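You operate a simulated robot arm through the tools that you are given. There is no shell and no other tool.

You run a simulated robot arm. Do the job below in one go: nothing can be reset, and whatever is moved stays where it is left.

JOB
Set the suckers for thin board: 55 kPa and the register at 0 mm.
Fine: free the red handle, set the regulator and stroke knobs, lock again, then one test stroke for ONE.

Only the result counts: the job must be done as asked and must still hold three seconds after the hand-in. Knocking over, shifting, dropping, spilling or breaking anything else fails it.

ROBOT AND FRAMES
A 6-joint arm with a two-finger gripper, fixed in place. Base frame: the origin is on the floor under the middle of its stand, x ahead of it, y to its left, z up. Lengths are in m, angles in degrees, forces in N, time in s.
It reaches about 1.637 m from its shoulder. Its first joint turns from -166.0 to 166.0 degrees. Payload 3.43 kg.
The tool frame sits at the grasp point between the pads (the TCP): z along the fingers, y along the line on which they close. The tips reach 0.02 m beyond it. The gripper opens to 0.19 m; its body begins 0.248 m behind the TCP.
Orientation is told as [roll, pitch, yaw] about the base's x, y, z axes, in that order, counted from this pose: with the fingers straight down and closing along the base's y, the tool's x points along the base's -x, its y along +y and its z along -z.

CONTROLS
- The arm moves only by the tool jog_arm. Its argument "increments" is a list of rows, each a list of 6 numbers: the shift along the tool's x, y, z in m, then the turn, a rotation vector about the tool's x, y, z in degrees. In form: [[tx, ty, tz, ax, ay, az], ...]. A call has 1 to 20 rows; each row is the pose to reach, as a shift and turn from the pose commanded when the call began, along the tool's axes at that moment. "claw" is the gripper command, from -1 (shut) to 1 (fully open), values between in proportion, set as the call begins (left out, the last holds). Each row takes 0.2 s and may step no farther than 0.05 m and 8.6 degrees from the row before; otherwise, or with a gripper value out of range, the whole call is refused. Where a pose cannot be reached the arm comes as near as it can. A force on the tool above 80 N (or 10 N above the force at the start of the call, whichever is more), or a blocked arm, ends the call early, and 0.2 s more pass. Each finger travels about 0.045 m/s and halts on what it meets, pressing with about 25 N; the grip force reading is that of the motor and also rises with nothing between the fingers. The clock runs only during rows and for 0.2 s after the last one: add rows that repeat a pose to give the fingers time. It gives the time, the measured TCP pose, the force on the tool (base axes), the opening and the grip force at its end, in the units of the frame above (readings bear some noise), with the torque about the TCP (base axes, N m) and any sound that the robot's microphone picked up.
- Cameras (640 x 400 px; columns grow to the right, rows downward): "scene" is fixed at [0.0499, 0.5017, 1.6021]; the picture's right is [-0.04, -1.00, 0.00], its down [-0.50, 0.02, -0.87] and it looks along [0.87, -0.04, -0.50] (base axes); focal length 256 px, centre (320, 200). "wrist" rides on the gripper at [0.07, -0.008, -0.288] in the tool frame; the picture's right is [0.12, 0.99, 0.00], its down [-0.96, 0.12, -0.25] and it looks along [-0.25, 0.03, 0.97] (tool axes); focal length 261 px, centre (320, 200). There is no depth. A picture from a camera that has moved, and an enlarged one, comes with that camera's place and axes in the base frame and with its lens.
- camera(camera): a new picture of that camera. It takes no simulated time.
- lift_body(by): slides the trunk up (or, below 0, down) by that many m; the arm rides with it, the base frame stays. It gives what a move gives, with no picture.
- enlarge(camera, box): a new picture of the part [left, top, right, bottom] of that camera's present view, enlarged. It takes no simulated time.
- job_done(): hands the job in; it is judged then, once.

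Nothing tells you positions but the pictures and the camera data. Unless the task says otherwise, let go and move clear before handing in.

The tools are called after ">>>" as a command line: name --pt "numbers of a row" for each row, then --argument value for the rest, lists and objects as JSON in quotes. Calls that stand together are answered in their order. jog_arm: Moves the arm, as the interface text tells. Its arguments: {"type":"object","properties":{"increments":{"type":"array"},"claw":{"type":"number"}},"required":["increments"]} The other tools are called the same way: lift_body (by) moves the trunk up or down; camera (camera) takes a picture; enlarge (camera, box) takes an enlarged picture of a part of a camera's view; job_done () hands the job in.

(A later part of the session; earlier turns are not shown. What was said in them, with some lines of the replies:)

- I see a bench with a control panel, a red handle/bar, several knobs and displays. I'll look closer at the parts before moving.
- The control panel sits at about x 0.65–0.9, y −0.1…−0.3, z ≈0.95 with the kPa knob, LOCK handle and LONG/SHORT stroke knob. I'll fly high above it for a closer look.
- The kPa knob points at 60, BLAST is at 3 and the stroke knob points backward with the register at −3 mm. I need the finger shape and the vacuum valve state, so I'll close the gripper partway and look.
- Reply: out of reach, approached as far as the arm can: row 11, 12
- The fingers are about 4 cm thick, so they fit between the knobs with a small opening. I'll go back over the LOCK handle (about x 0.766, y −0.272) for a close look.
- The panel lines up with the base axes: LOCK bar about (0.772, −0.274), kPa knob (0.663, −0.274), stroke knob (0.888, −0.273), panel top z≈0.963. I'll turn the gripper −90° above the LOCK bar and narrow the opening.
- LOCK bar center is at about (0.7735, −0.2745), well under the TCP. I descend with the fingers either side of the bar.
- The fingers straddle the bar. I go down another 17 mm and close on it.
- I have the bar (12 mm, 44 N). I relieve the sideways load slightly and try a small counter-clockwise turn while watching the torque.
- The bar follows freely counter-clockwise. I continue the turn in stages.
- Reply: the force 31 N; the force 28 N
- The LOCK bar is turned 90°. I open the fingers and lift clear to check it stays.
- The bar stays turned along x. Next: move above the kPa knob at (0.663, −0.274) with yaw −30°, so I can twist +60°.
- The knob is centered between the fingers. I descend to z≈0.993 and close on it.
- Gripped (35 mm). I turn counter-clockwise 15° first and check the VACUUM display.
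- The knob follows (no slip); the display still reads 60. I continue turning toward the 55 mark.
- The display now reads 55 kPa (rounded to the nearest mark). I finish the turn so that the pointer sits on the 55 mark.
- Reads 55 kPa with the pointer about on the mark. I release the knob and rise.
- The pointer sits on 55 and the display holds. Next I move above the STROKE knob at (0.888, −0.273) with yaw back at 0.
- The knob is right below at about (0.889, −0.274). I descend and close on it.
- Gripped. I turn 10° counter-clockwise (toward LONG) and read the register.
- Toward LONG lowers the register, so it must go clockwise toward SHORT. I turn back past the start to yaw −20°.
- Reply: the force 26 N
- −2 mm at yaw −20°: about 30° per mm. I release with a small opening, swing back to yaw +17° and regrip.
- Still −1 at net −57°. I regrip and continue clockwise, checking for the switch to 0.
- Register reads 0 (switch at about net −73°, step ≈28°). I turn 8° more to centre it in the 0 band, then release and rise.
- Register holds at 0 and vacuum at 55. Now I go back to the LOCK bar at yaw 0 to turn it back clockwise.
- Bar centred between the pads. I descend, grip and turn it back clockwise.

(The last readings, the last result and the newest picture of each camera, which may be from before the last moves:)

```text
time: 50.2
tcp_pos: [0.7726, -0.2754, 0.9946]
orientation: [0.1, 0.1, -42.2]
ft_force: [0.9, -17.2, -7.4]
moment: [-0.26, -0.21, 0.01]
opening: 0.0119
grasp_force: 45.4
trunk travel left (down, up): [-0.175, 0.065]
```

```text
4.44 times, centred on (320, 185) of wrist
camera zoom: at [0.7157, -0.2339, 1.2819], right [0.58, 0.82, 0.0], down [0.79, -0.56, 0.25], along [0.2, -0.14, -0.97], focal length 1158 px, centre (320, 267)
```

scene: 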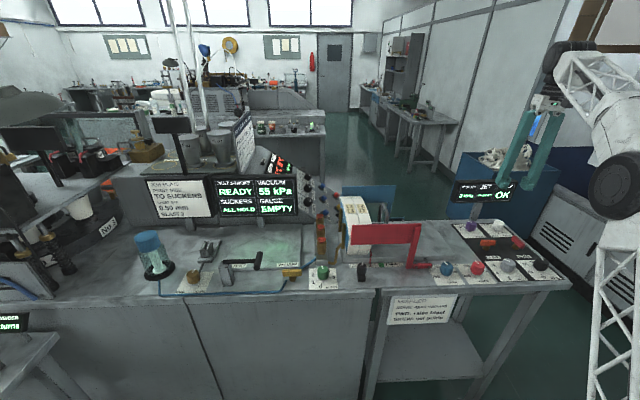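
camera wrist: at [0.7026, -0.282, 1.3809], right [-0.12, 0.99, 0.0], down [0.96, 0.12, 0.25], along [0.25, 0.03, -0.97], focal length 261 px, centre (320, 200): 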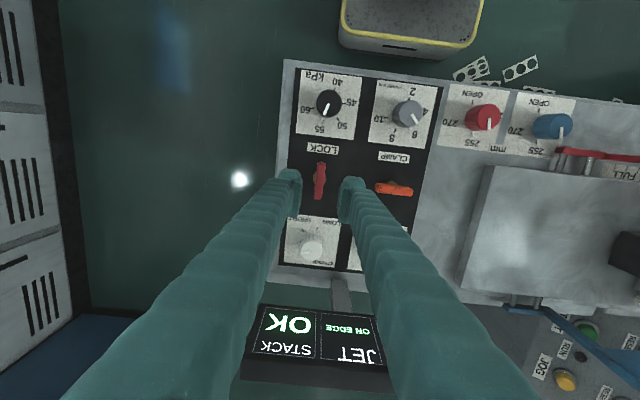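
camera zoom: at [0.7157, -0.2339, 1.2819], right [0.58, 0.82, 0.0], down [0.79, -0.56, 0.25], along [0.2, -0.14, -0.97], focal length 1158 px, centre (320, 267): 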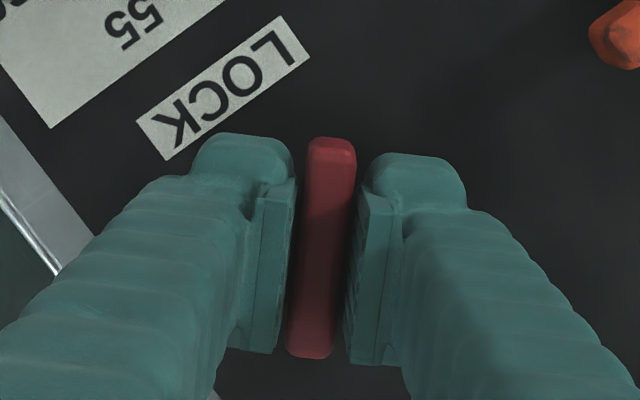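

>>> jog_arm --pt "-0.0007 -0.0007 0 0 0 7" --pt "-0.0007 -0.0007 0 0 0 14" --pt "-0.0007 -0.0007 0 0 0 21" --pt "-0.0007 -0.0007 0 0 0 28" --pt "-0.0007 -0.0007 0 0 0 35"

>>> jog_arm --pt "0 0 0 0 0 5" --pt "0 0 0 0 0 9" --pt "0 0 0 0 0 12.8" --pt "0 0 0 0 0 12.8"

>>> enlarge --camera "wrist" --box '[260, 140, 380, 230]'

```text
time: 51.4
tcp_pos: [0.773, -0.2754, 0.9948]
orientation: [-0.1, 0.1, -77.2]
ft_force: [-10.8, -10.9, -11.0]
moment: [0.07, 0.05, 0.0]
opening: 0.0119
grasp_force: 44.7
trunk travel left (down, up): [-0.175, 0.065]
```

```text
time: 52.4
tcp_pos: [0.7723, -0.2757, 0.9935]
orientation: [-0.1, 0.0, -89.9]
ft_force: [-18.4, -8.7, -17.2]
moment: [-0.07, 0.13, 0.04]
opening: 0.0119
grasp_force: 44.8
trunk travel left (down, up): [-0.175, 0.065]
```

```text
4.44 times, centred on (320, 185) of wrist
camera zoom: at [0.7646, -0.2048, 1.282], right [0.99, 0.12, 0.0], down [0.12, -0.96, 0.25], along [0.03, -0.24, -0.97], focal length 1158 px, centre (320, 267)
```

zoom: 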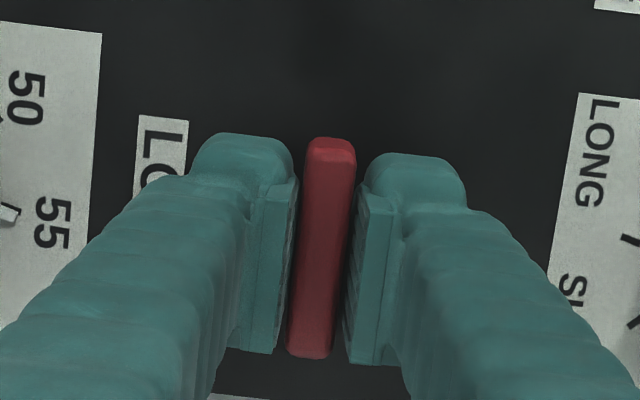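

The bar is crosswise again as at the start. I release and rise.

>>> jog_arm --pt "0 0 0 0 0 0" --pt "0 0 0 0 0 0" --pt "0 0 0 0 0 0" --pt "0 0 -0.02 0 0 0" --pt "0 0 -0.06 0 0 0" --pt "0 0 -0.11 0 0 0" --pt "0 0 -0.16 0 0 0" --pt "0 0 -0.21 0 0 0" --claw -0.45

>>> camera --camera "wrist"

>>> camera --camera "scene"

>>> enlarge --camera "scene" --box '[450, 170, 570, 280]'

>>> enlarge --camera "wrist" --box '[240, 85, 410, 215]'

>>> enlarge --camera "scene" --box '[205, 170, 305, 225]'

```text
time: 54.2
tcp_pos: [0.7726, -0.276, 1.2056]
orientation: [0.0, 0.0, -89.8]
ft_force: [0.4, -0.2, 0.7]
moment: [0.01, 0.03, 0.0]
opening: 0.0523
grasp_force: 0.0
trunk travel left (down, up): [-0.175, 0.065]
```

```text
taken
camera wrist: at [0.7647, -0.2053, 1.4936], right [0.99, 0.12, 0.0], down [0.12, -0.96, 0.25], along [0.03, -0.25, -0.97], focal length 261 px, centre (320, 200)
```

wrist: 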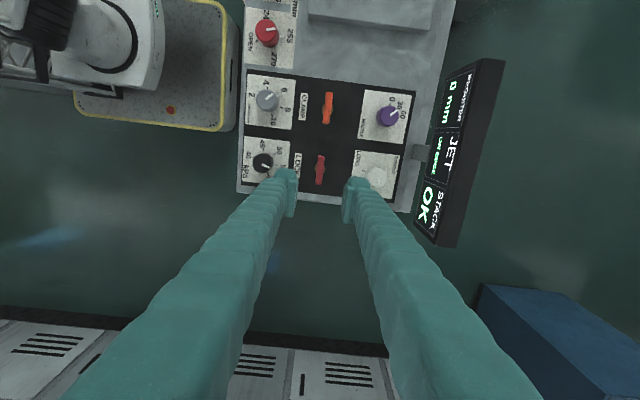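

```text
taken
```

scene: 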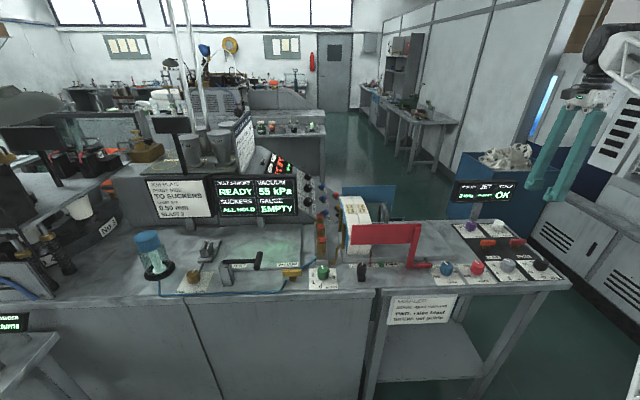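

```text
3.64 times, centred on (510, 225) of scene
camera zoom: at [0.0499, 0.5017, 1.6021], right [-0.04, -1.0, 0.0], down [-0.5, 0.02, -0.87], along [0.87, -0.04, -0.5], focal length 929 px, centre (-371, 109)
```

zoom: 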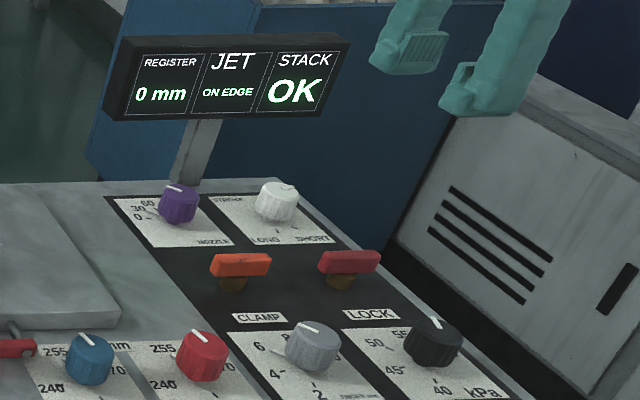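

```text
3.08 times, centred on (325, 150) of wrist
camera zoom: at [0.7647, -0.2053, 1.4936], right [0.99, 0.12, 0.0], down [0.12, -0.96, 0.25], along [0.03, -0.25, -0.97], focal length 802 px, centre (305, 354)
```

zoom: 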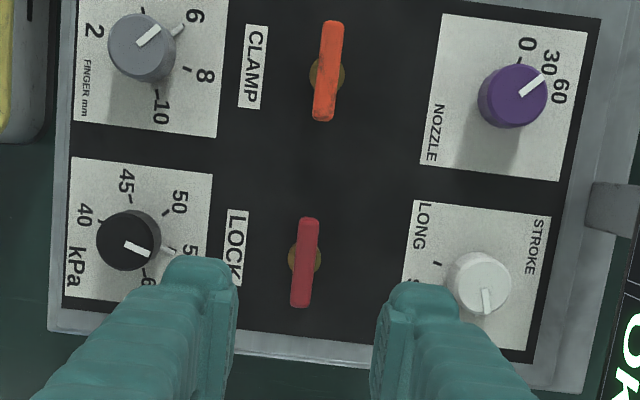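

```text
6.40 times, centred on (255, 198) of scene
camera zoom: at [0.0499, 0.5017, 1.6021], right [-0.04, -1.0, 0.0], down [-0.5, 0.02, -0.87], along [0.87, -0.04, -0.5], focal length 1635 px, centre (736, 216)
```

zoom: 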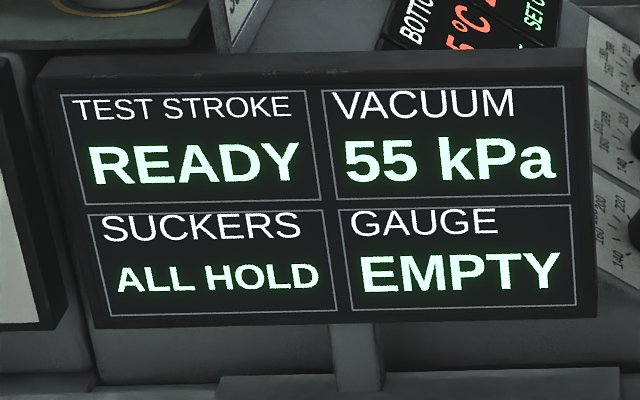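

Settings hold: 55 kPa, 0 mm, LOCK crosswise. Next is the test lever at about (0.647, 0.662, 1.05), which is far left, so I raise the trunk for reach and fly over to inspect the lever and vacuum valve.

>>> lift_body --by 0.06

>>> jog_arm --pt "0.043 -0.0085 0 0 0 0" --pt "0.086 -0.017 0 0 0 0" --pt "0.129 -0.0255 0 0 0 0" --pt "0.172 -0.034 0 0 0 0" --pt "0.215 -0.0425 0 0 0 0" --pt "0.258 -0.051 0 0 0 0" --pt "0.301 -0.0595 0 0 0 0" --pt "0.344 -0.068 0 0 0 0" --pt "0.387 -0.0765 0 0 0 0" --pt "0.43 -0.085 0 0 0 0" --pt "0.473 -0.0935 0 0 0 0" --pt "0.516 -0.102 0 0 0 0" --claw -1

>>> camera --camera "scene"

>>> camera --camera "wrist"

```text
time: 55.2
tcp_pos: [0.773, -0.276, 1.2656]
orientation: [0.0, 0.0, -89.8]
ft_force: [0.2, 0.3, 0.0]
moment: [0.02, 0.02, -0.02]
opening: 0.0521
grasp_force: 0.0
trunk travel left (down, up): [-0.235, 0.005]
```

```text
time: 57.8
tcp_pos: [0.6682, 0.2389, 1.2664]
orientation: [0.0, 0.1, -89.8]
ft_force: [-0.1, -0.2, -0.4]
moment: [0.2, -0.01, 0.02]
opening: 0.0
grasp_force: 25.0
trunk travel left (down, up): [-0.235, 0.005]
```

```text
taken
```

scene: 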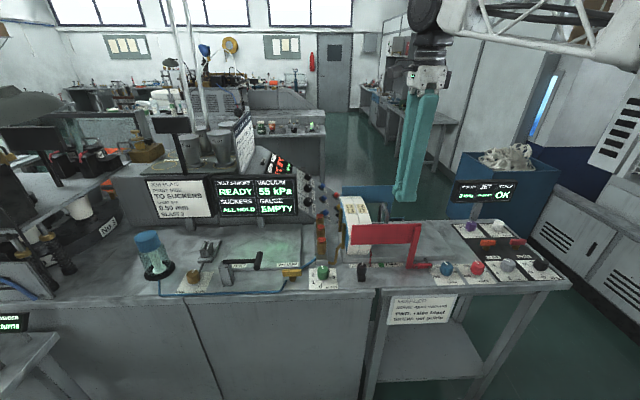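

```text
taken
camera wrist: at [0.6606, 0.3099, 1.5543], right [0.99, 0.12, 0.0], down [0.12, -0.96, 0.25], along [0.03, -0.25, -0.97], focal length 261 px, centre (320, 200)
```

wrist: 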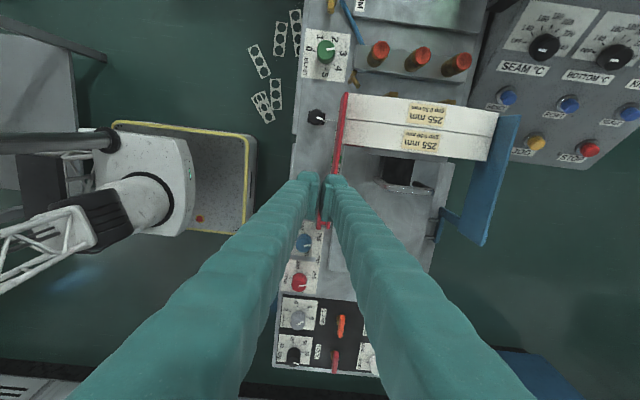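

>>> jog_arm --pt "0.037 -0.008 0.004 0 0 0" --pt "0.074 -0.016 0.008 0 0 0" --pt "0.111 -0.024 0.012 0 0 0" --pt "0.148 -0.032 0.018 0 0 0" --pt "0.185 -0.04 0.026 0 0 0" --pt "0.222 -0.048 0.036 0 0 0" --pt "0.26 -0.055 0.046 0 0 0"

>>> camera --camera "scene"

>>> camera --camera "wrist"

```text
time: 59.4
tcp_pos: [0.6123, 0.4979, 1.2199]
orientation: [0.0, 0.1, -89.8]
ft_force: [0.5, -0.7, 0.5]
moment: [0.11, 0.04, 0.04]
opening: 0.0
grasp_force: 25.1
trunk travel left (down, up): [-0.235, 0.005]
```

```text
taken
```

scene: 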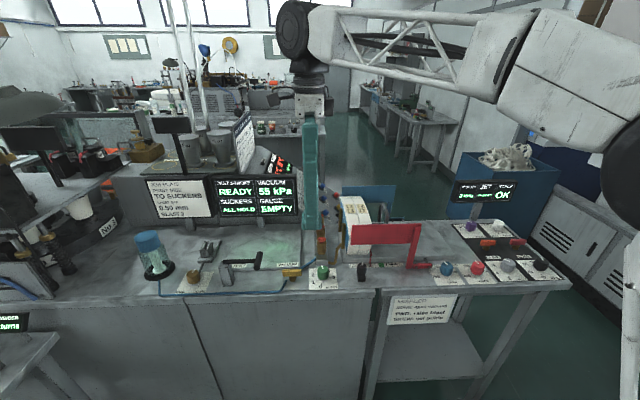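

```text
taken
camera wrist: at [0.605, 0.5695, 1.508], right [0.99, 0.12, 0.0], down [0.12, -0.96, 0.25], along [0.03, -0.25, -0.97], focal length 261 px, centre (320, 200)
```

wrist: 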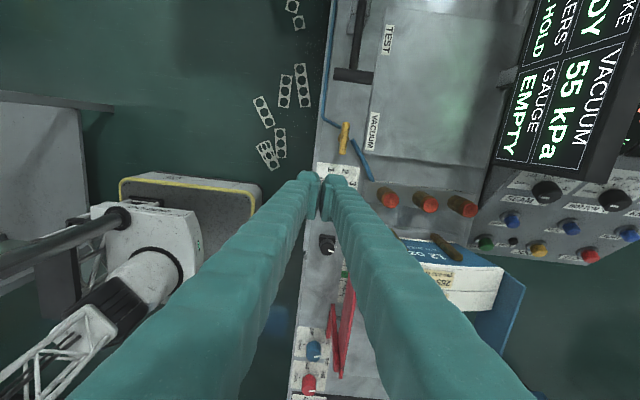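

>>> enlarge --camera "wrist" --box '[310, 100, 410, 185]'

>>> enlarge --camera "wrist" --box '[300, 0, 420, 110]'

>>> enlarge --camera "scene" --box '[215, 230, 345, 300]'

```text
4.71 times, centred on (360, 142) of wrist
camera zoom: at [0.605, 0.5695, 1.508], right [0.99, 0.12, 0.0], down [0.12, -0.96, 0.25], along [0.03, -0.25, -0.97], focal length 1227 px, centre (132, 471)
```

zoom: 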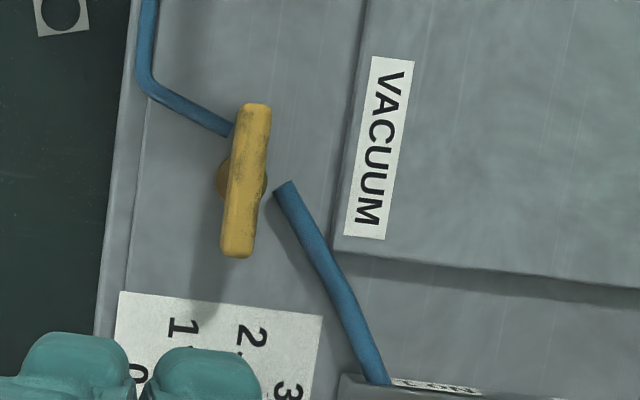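

```text
3.64 times, centred on (360, 55) of wrist
camera zoom: at [0.605, 0.5695, 1.508], right [0.99, 0.12, 0.0], down [0.12, -0.96, 0.25], along [0.03, -0.25, -0.97], focal length 948 px, centre (174, 727)
```

zoom: 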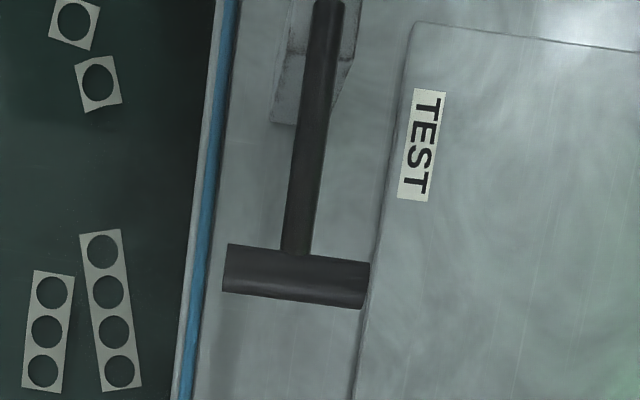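

```text
4.92 times, centred on (280, 265) of scene
camera zoom: at [0.0499, 0.5017, 1.6021], right [-0.04, -1.0, 0.0], down [-0.5, 0.02, -0.87], along [0.87, -0.04, -0.5], focal length 1258 px, centre (517, -120)
```

zoom: 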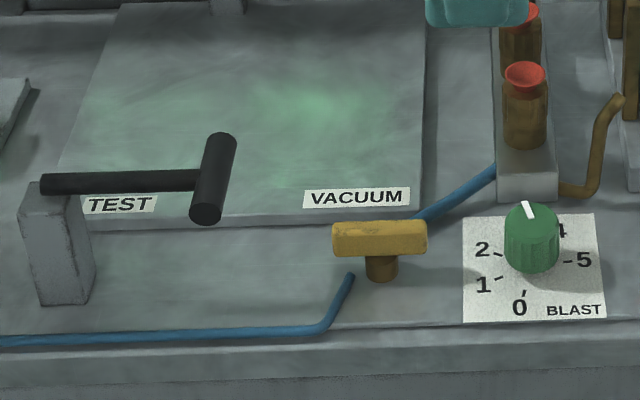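

ALL HOLD, blast 3 and the vacuum line look fine, and the lever is a T-grip at (0.647, 0.661) pivoting on the post at y≈0.765. I move the closed fingers above the grip.

>>> jog_arm --pt "0.041 0.009 0.01 0 0 0" --pt "0.082 0.018 0.025 0 0 0" --pt "0.123 0.027 0.045 0 0 0" --pt "0.163 0.035 0.07 0 0 0"

>>> camera --camera "scene"

>>> camera --camera "wrist"

>>> enlarge --camera "scene" --box '[200, 190, 330, 300]'

```text
time: 60.4
tcp_pos: [0.6489, 0.6632, 1.1493]
orientation: [0.1, 0.0, -89.8]
ft_force: [-0.5, -0.7, -0.1]
moment: [0.09, -0.04, 0.04]
opening: 0.0001
grasp_force: 24.7
trunk travel left (down, up): [-0.235, 0.005]
```

```text
taken
```

scene: 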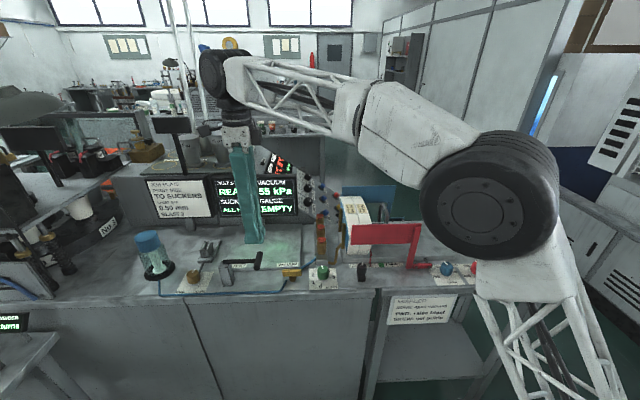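

```text
taken
camera wrist: at [0.6401, 0.7339, 1.4376], right [0.99, 0.12, 0.0], down [0.12, -0.96, 0.25], along [0.03, -0.25, -0.97], focal length 261 px, centre (320, 200)
```

wrist: 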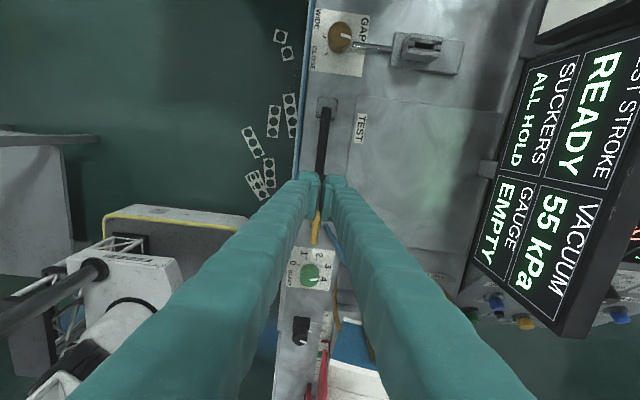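

```text
3.64 times, centred on (265, 245) of scene
camera zoom: at [0.0499, 0.5017, 1.6021], right [-0.04, -1.0, 0.0], down [-0.5, 0.02, -0.87], along [0.87, -0.04, -0.5], focal length 929 px, centre (520, 36)
```

zoom: 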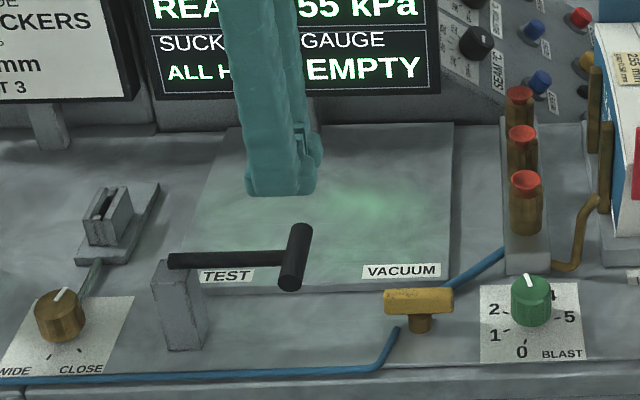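

Tips are right above the grip. I lower until contact and watch the force.

>>> jog_arm --pt "-0.002 -0.002 0.03 0 0 0" --pt "-0.002 -0.002 0.05 0 0 0" --pt "-0.002 -0.002 0.06 0 0 0" --pt "-0.002 -0.002 0.068 0 0 0"

>>> jog_arm --pt "0 0 0.005 0 0 0" --pt "0 0 0.01 0 0 0"

>>> enlarge --camera "scene" --box '[200, 190, 330, 300]'

```text
time: 61.4
tcp_pos: [0.6449, 0.6615, 1.0823]
orientation: [0.1, 0.0, -89.8]
ft_force: [0.7, -0.3, -0.1]
moment: [0.0, 0.03, 0.02]
opening: 0.0001
grasp_force: 25.5
trunk travel left (down, up): [-0.235, 0.005]
```

```text
time: 62.0
tcp_pos: [0.6457, 0.661, 1.0713]
orientation: [0.0, 0.0, -89.8]
ft_force: [0.8, 0.7, 1.3]
moment: [0.0, -0.04, -0.03]
opening: 0.006
grasp_force: 34.1
trunk travel left (down, up): [-0.235, 0.005]
```

```text
3.64 times, centred on (265, 245) of scene
camera zoom: at [0.0499, 0.5017, 1.6021], right [-0.04, -1.0, 0.0], down [-0.5, 0.02, -0.87], along [0.87, -0.04, -0.5], focal length 929 px, centre (520, 36)
```

zoom: 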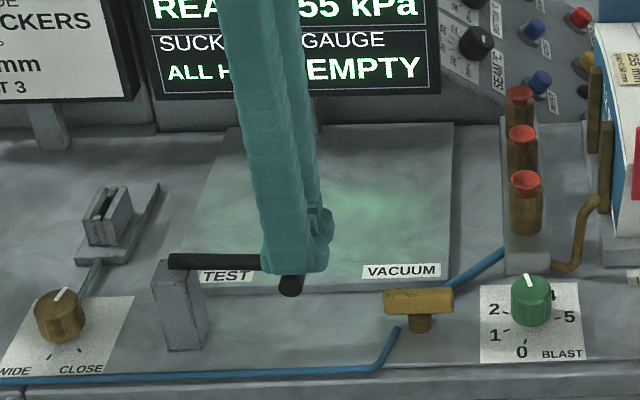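

The fingers began to wedge apart over the thin lever arm, so I lift, shift 2 cm in −x so that one whole fingertip sits on the grip, and come down again.

>>> jog_arm --pt "0 0 -0.02 0 0 0" --pt "0 0 -0.035 0 0 0" --pt "-0.002 -0.02 -0.035 0 0 0" --pt "-0.002 -0.02 -0.035 0 0 0"

>>> enlarge --camera "wrist" --box '[270, 90, 400, 210]'

>>> enlarge --camera "scene" --box '[200, 190, 330, 300]'

```text
time: 63.0
tcp_pos: [0.6249, 0.6586, 1.1081]
orientation: [-0.1, -0.1, -89.8]
ft_force: [0.1, -0.7, -0.1]
moment: [0.05, -0.04, -0.03]
opening: 0.0
grasp_force: 33.7
trunk travel left (down, up): [-0.235, 0.005]
```

```text
3.33 times, centred on (335, 150) of wrist
camera zoom: at [0.617, 0.7293, 1.3949], right [0.99, 0.12, 0.0], down [0.12, -0.96, 0.25], along [0.03, -0.25, -0.97], focal length 869 px, centre (270, 367)
```

zoom: 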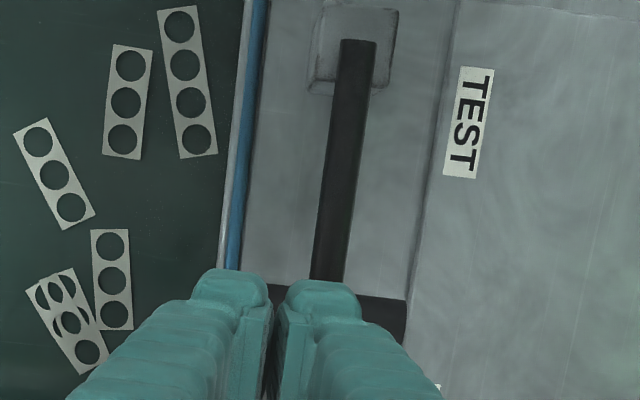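

```text
3.64 times, centred on (265, 245) of scene
camera zoom: at [0.0499, 0.5017, 1.6021], right [-0.04, -1.0, 0.0], down [-0.5, 0.02, -0.87], along [0.87, -0.04, -0.5], focal length 929 px, centre (520, 36)
```

zoom: 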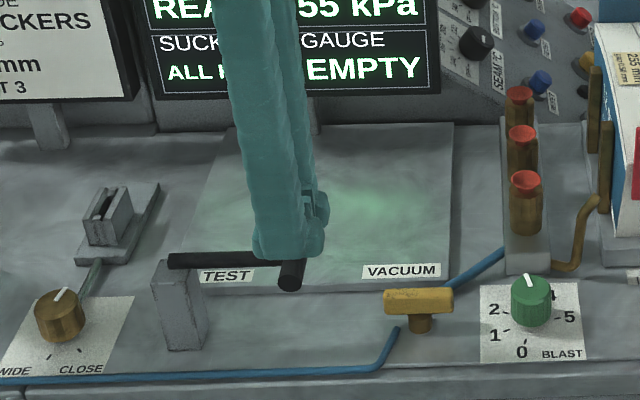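

Now the right finger covers the grip and arm. I lower in small steps and watch for movement.

>>> jog_arm --pt "0 0 0.015 0 0 0" --pt "0 0 0.027 0 0 0" --pt "0 0 0.033 0 0 0" --pt "0 0 0.038 0 0 0"

>>> enlarge --camera "scene" --box '[200, 190, 330, 300]'

>>> enlarge --camera "wrist" --box '[270, 90, 400, 210]'

```text
time: 64.0
tcp_pos: [0.6254, 0.6583, 1.0694]
orientation: [-0.1, -0.1, -89.8]
ft_force: [-1.1, 0.5, 2.0]
moment: [0.02, 0.02, 0.0]
opening: 0.006
grasp_force: 34.1
trunk travel left (down, up): [-0.235, 0.005]
```

```text
3.64 times, centred on (265, 245) of scene
camera zoom: at [0.0499, 0.5017, 1.6021], right [-0.04, -1.0, 0.0], down [-0.5, 0.02, -0.87], along [0.87, -0.04, -0.5], focal length 929 px, centre (520, 36)
```

zoom: 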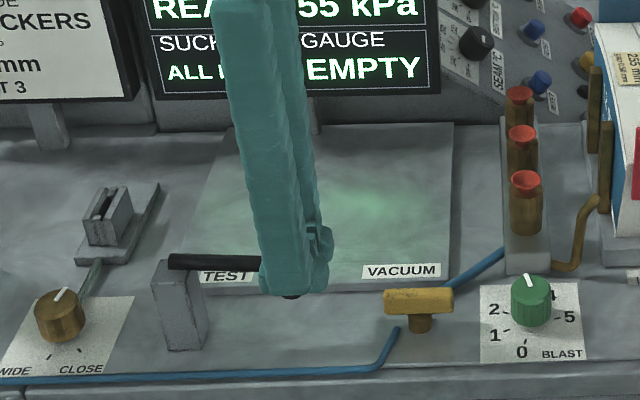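

```text
3.33 times, centred on (335, 150) of wrist
camera zoom: at [0.6172, 0.7297, 1.357], right [0.99, 0.12, 0.0], down [0.12, -0.96, 0.25], along [0.03, -0.25, -0.97], focal length 869 px, centre (270, 367)
```

zoom: 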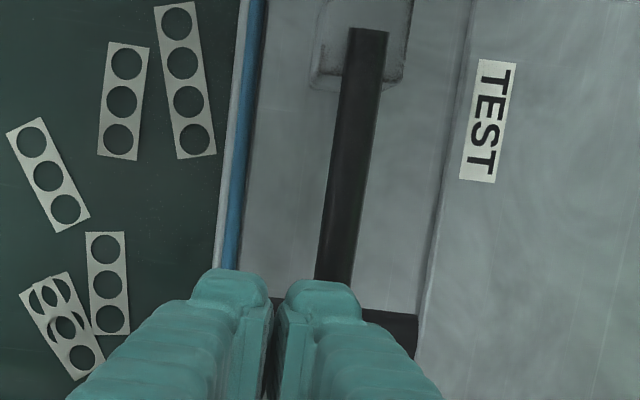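

The lever yields with almost no force (2 N). I continue along its arc in steps while watching the display.

>>> jog_arm --pt "0.001 0 0.008 0 0 0" --pt "0.003 0 0.016 0 0 0"

>>> enlarge --camera "scene" --box '[200, 170, 330, 290]'

>>> enlarge --camera "wrist" --box '[270, 60, 640, 290]'

```text
time: 64.6
tcp_pos: [0.6254, 0.6616, 1.0532]
orientation: [0.0, 0.1, -89.9]
ft_force: [0.6, -0.5, 2.1]
moment: [0.01, -0.06, 0.04]
opening: 0.006
grasp_force: 33.9
trunk travel left (down, up): [-0.235, 0.005]
```

```text
3.33 times, centred on (265, 230) of scene
camera zoom: at [0.0499, 0.5017, 1.6021], right [-0.04, -1.0, 0.0], down [-0.5, 0.02, -0.87], along [0.87, -0.04, -0.5], focal length 852 px, centre (503, 100)
```

zoom: 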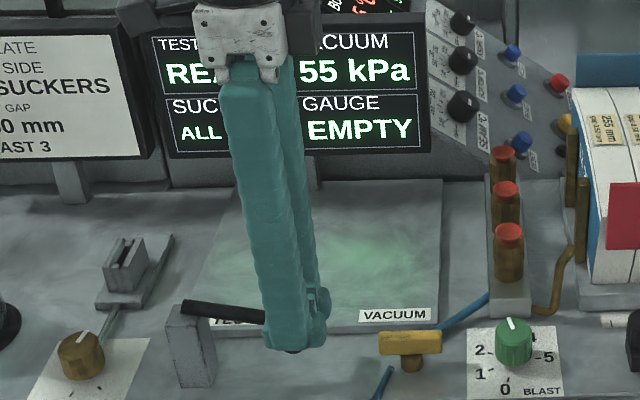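

```text
1.73 times, centred on (455, 175) of wrist
camera zoom: at [0.6176, 0.7327, 1.3411], right [0.99, 0.12, 0.0], down [0.12, -0.96, 0.25], along [0.03, -0.25, -0.97], focal length 451 px, centre (86, 243)
```

zoom: 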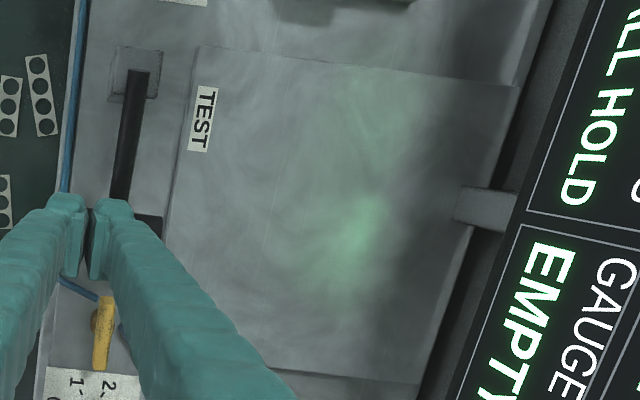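

>>> jog_arm --pt "0.002 0 0.008 0 0 0" --pt "0.005 0 0.016 0 0 0"

>>> enlarge --camera "scene" --box '[200, 170, 330, 290]'

>>> jog_arm --pt "0.003 0 0.008 0 0 0" --pt "0.007 0 0.015 0 0 0"

>>> enlarge --camera "scene" --box '[200, 170, 330, 290]'

```text
time: 65.2
tcp_pos: [0.6256, 0.6672, 1.0368]
orientation: [0.0, 0.0, -89.7]
ft_force: [0.6, -1.4, 5.4]
moment: [0.05, -0.03, 0.05]
opening: 0.0059
grasp_force: 34.6
trunk travel left (down, up): [-0.235, 0.005]
```

```text
3.33 times, centred on (265, 230) of scene
camera zoom: at [0.0499, 0.5017, 1.6021], right [-0.04, -1.0, 0.0], down [-0.5, 0.02, -0.87], along [0.87, -0.04, -0.5], focal length 852 px, centre (503, 100)
```

zoom: 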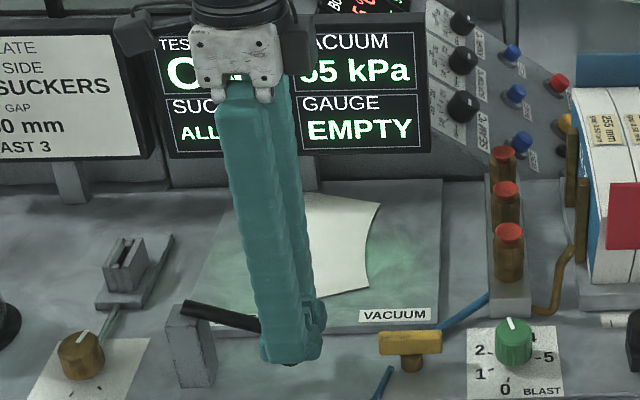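

```text
time: 65.8
tcp_pos: [0.626, 0.6688, 1.0337]
orientation: [0.6, 0.3, -89.8]
ft_force: [-4.3, -25.0, 47.7]
moment: [0.06, -0.21, -0.22]
opening: 0.0061
grasp_force: 34.2
trunk travel left (down, up): [-0.235, 0.005]
stopped in row 2: the force on the tool passed its limit at 85 N (the readings are from after the stop); the commanded pose is now the measured one
```

```text
3.33 times, centred on (265, 230) of scene
camera zoom: at [0.0499, 0.5017, 1.6021], right [-0.04, -1.0, 0.0], down [-0.5, 0.02, -0.87], along [0.87, -0.04, -0.5], focal length 852 px, centre (503, 100)
```

zoom: 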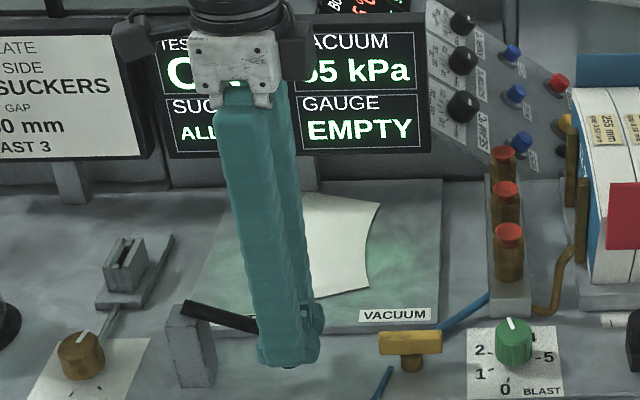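

The stroke triggered: a blank fell onto the plate and the display starts with "O…". I lift slowly to let the lever return, then go clear.

>>> jog_arm --pt "-0.001 0 -0.006 0 0 0" --pt "-0.003 0 -0.014 0 0 0" --pt "-0.006 0 -0.024 0 0 0" --pt "-0.008 0 -0.036 0 0 0" --pt "-0.01 0 -0.05 0 0 0" --pt "-0.01 0 -0.07 0 0 0" --pt "-0.01 0 -0.1 0 0 0" --pt "-0.01 0 -0.14 0 0 0" --pt "-0.01 0 -0.17 0 0 0"

>>> camera --camera "scene"

>>> enlarge --camera "scene" --box '[200, 170, 330, 290]'

```text
time: 67.8
tcp_pos: [0.6248, 0.6632, 1.1975]
orientation: [0.2, 0.1, -89.8]
ft_force: [-0.5, 0.2, -0.4]
moment: [0.02, 0.0, 0.01]
opening: 0.0001
grasp_force: 34.5
trunk travel left (down, up): [-0.235, 0.005]
```

```text
taken
```

scene: 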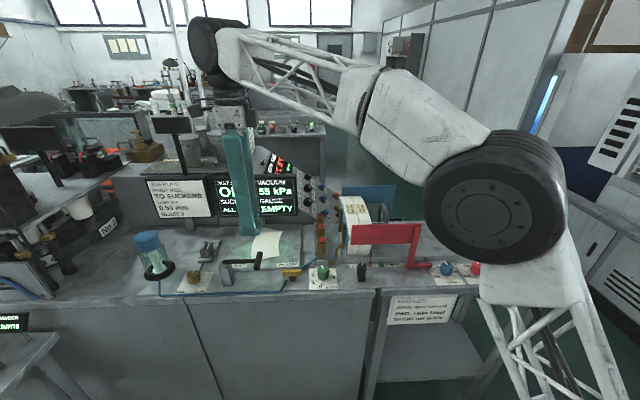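

```text
3.33 times, centred on (265, 230) of scene
camera zoom: at [0.0499, 0.5017, 1.6021], right [-0.04, -1.0, 0.0], down [-0.5, 0.02, -0.87], along [0.87, -0.04, -0.5], focal length 852 px, centre (503, 100)
```

zoom: 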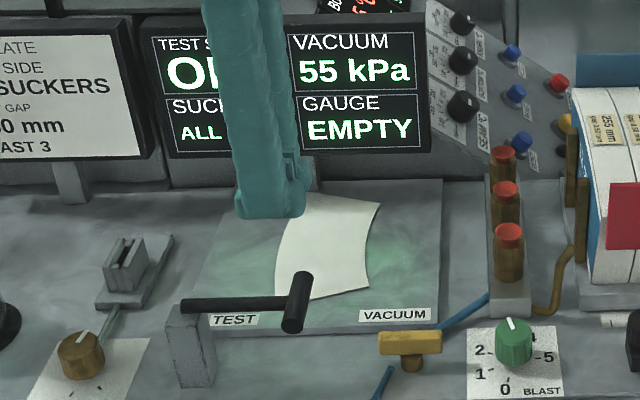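

The lever sprang back up. I move the arm back toward the middle to clear the view and check all displays.

>>> jog_arm --pt "-0.04 -0.004 -0.006 0 0 0" --pt "-0.08 -0.008 -0.012 0 0 0" --pt "-0.12 -0.012 -0.018 0 0 0" --pt "-0.16 -0.016 -0.025 0 0 0" --pt "-0.2 -0.02 -0.035 0 0 0" --pt "-0.24 -0.02 -0.045 0 0 0" --pt "-0.28 -0.02 -0.055 0 0 0" --pt "-0.32 -0.02 -0.065 0 0 0" --pt "-0.36 -0.02 -0.07 0 0 0" --pt "-0.4 -0.02 -0.07 0 0 0" --pt "-0.44 -0.02 -0.07 0 0 0" --pt "-0.48 -0.02 -0.07 0 0 0"

>>> camera --camera "scene"

>>> enlarge --camera "scene" --box '[205, 170, 305, 225]'

>>> enlarge --camera "scene" --box '[440, 170, 570, 280]'

>>> enlarge --camera "scene" --box '[200, 200, 360, 300]'

```text
time: 70.5
tcp_pos: [0.6057, 0.1808, 1.2661]
orientation: [0.2, 0.1, -89.9]
ft_force: [0.5, 0.4, -1.1]
moment: [-0.14, 0.05, 0.04]
opening: 0.0
grasp_force: 33.9
trunk travel left (down, up): [-0.235, 0.005]
```

```text
taken
```

scene: 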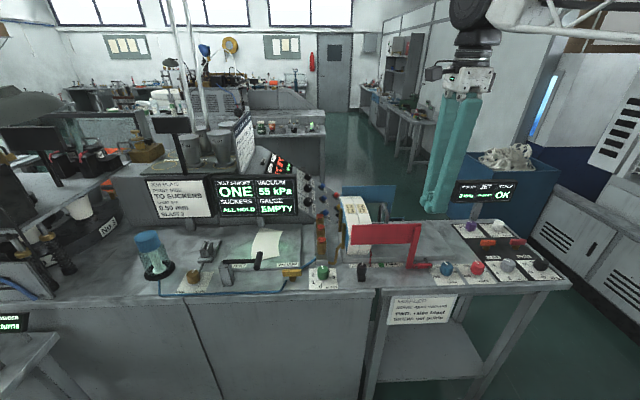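

```text
6.40 times, centred on (255, 198) of scene
camera zoom: at [0.0499, 0.5017, 1.6021], right [-0.04, -1.0, 0.0], down [-0.5, 0.02, -0.87], along [0.87, -0.04, -0.5], focal length 1635 px, centre (736, 216)
```

zoom: 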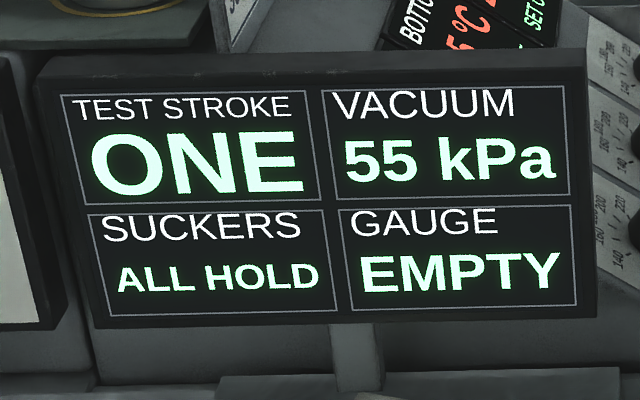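

```text
3.64 times, centred on (505, 225) of scene
camera zoom: at [0.0499, 0.5017, 1.6021], right [-0.04, -1.0, 0.0], down [-0.5, 0.02, -0.87], along [0.87, -0.04, -0.5], focal length 929 px, centre (-353, 109)
```

zoom: 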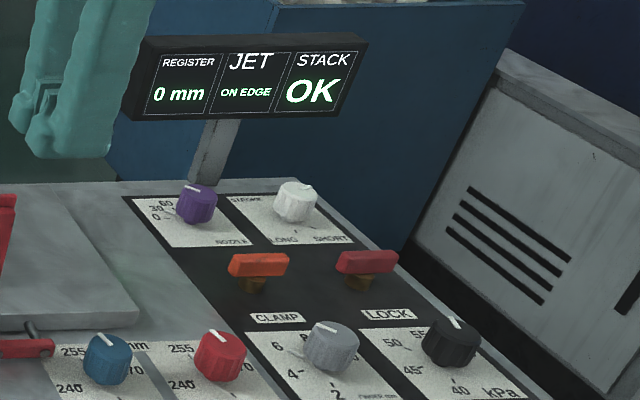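

```text
4.00 times, centred on (280, 250) of scene
camera zoom: at [0.0499, 0.5017, 1.6021], right [-0.04, -1.0, 0.0], down [-0.5, 0.02, -0.87], along [0.87, -0.04, -0.5], focal length 1022 px, centre (480, 0)
```

zoom: 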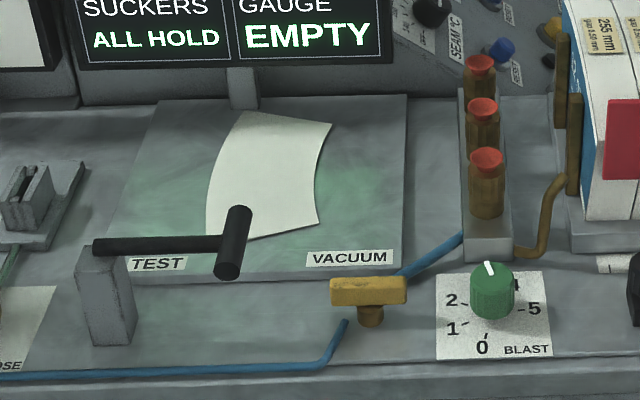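

The displays read ONE, 55 kPa, ALL HOLD and register 0 mm. The LOCK bar is crosswise, the lever is back up, nothing else has moved and the arm is clear, so I'm handing in the job.

>>> job_done

```text
The job is handed in.
```

The suckers are set for thin board and the job is handed in. The displays read vacuum 55 kPa, register 0 mm and test stroke ONE.

- **Lock:** I freed the red LOCK handle with a 90° turn and turned it back crosswise after setting both knobs.
- **Regulator:** its knob points at the 55 mark.
- **Stroke:** its knob is turned toward SHORT, to about the middle of the range that reads 0 mm. While finding the direction it briefly read −4 mm.
- **Test stroke:** I pressed the lever once to its stop, and the tool force reached 85 N there. One blank fed onto the plate, the lever sprang back up, and the suckers display reads ALL HOLD.

My first approach to the lever only touched the grip before I repositioned; the display still read READY afterward, so it did not count as a stroke. I left the blast (at 3), the vacuum valve and everything else untouched. The arm is clear of the bench.
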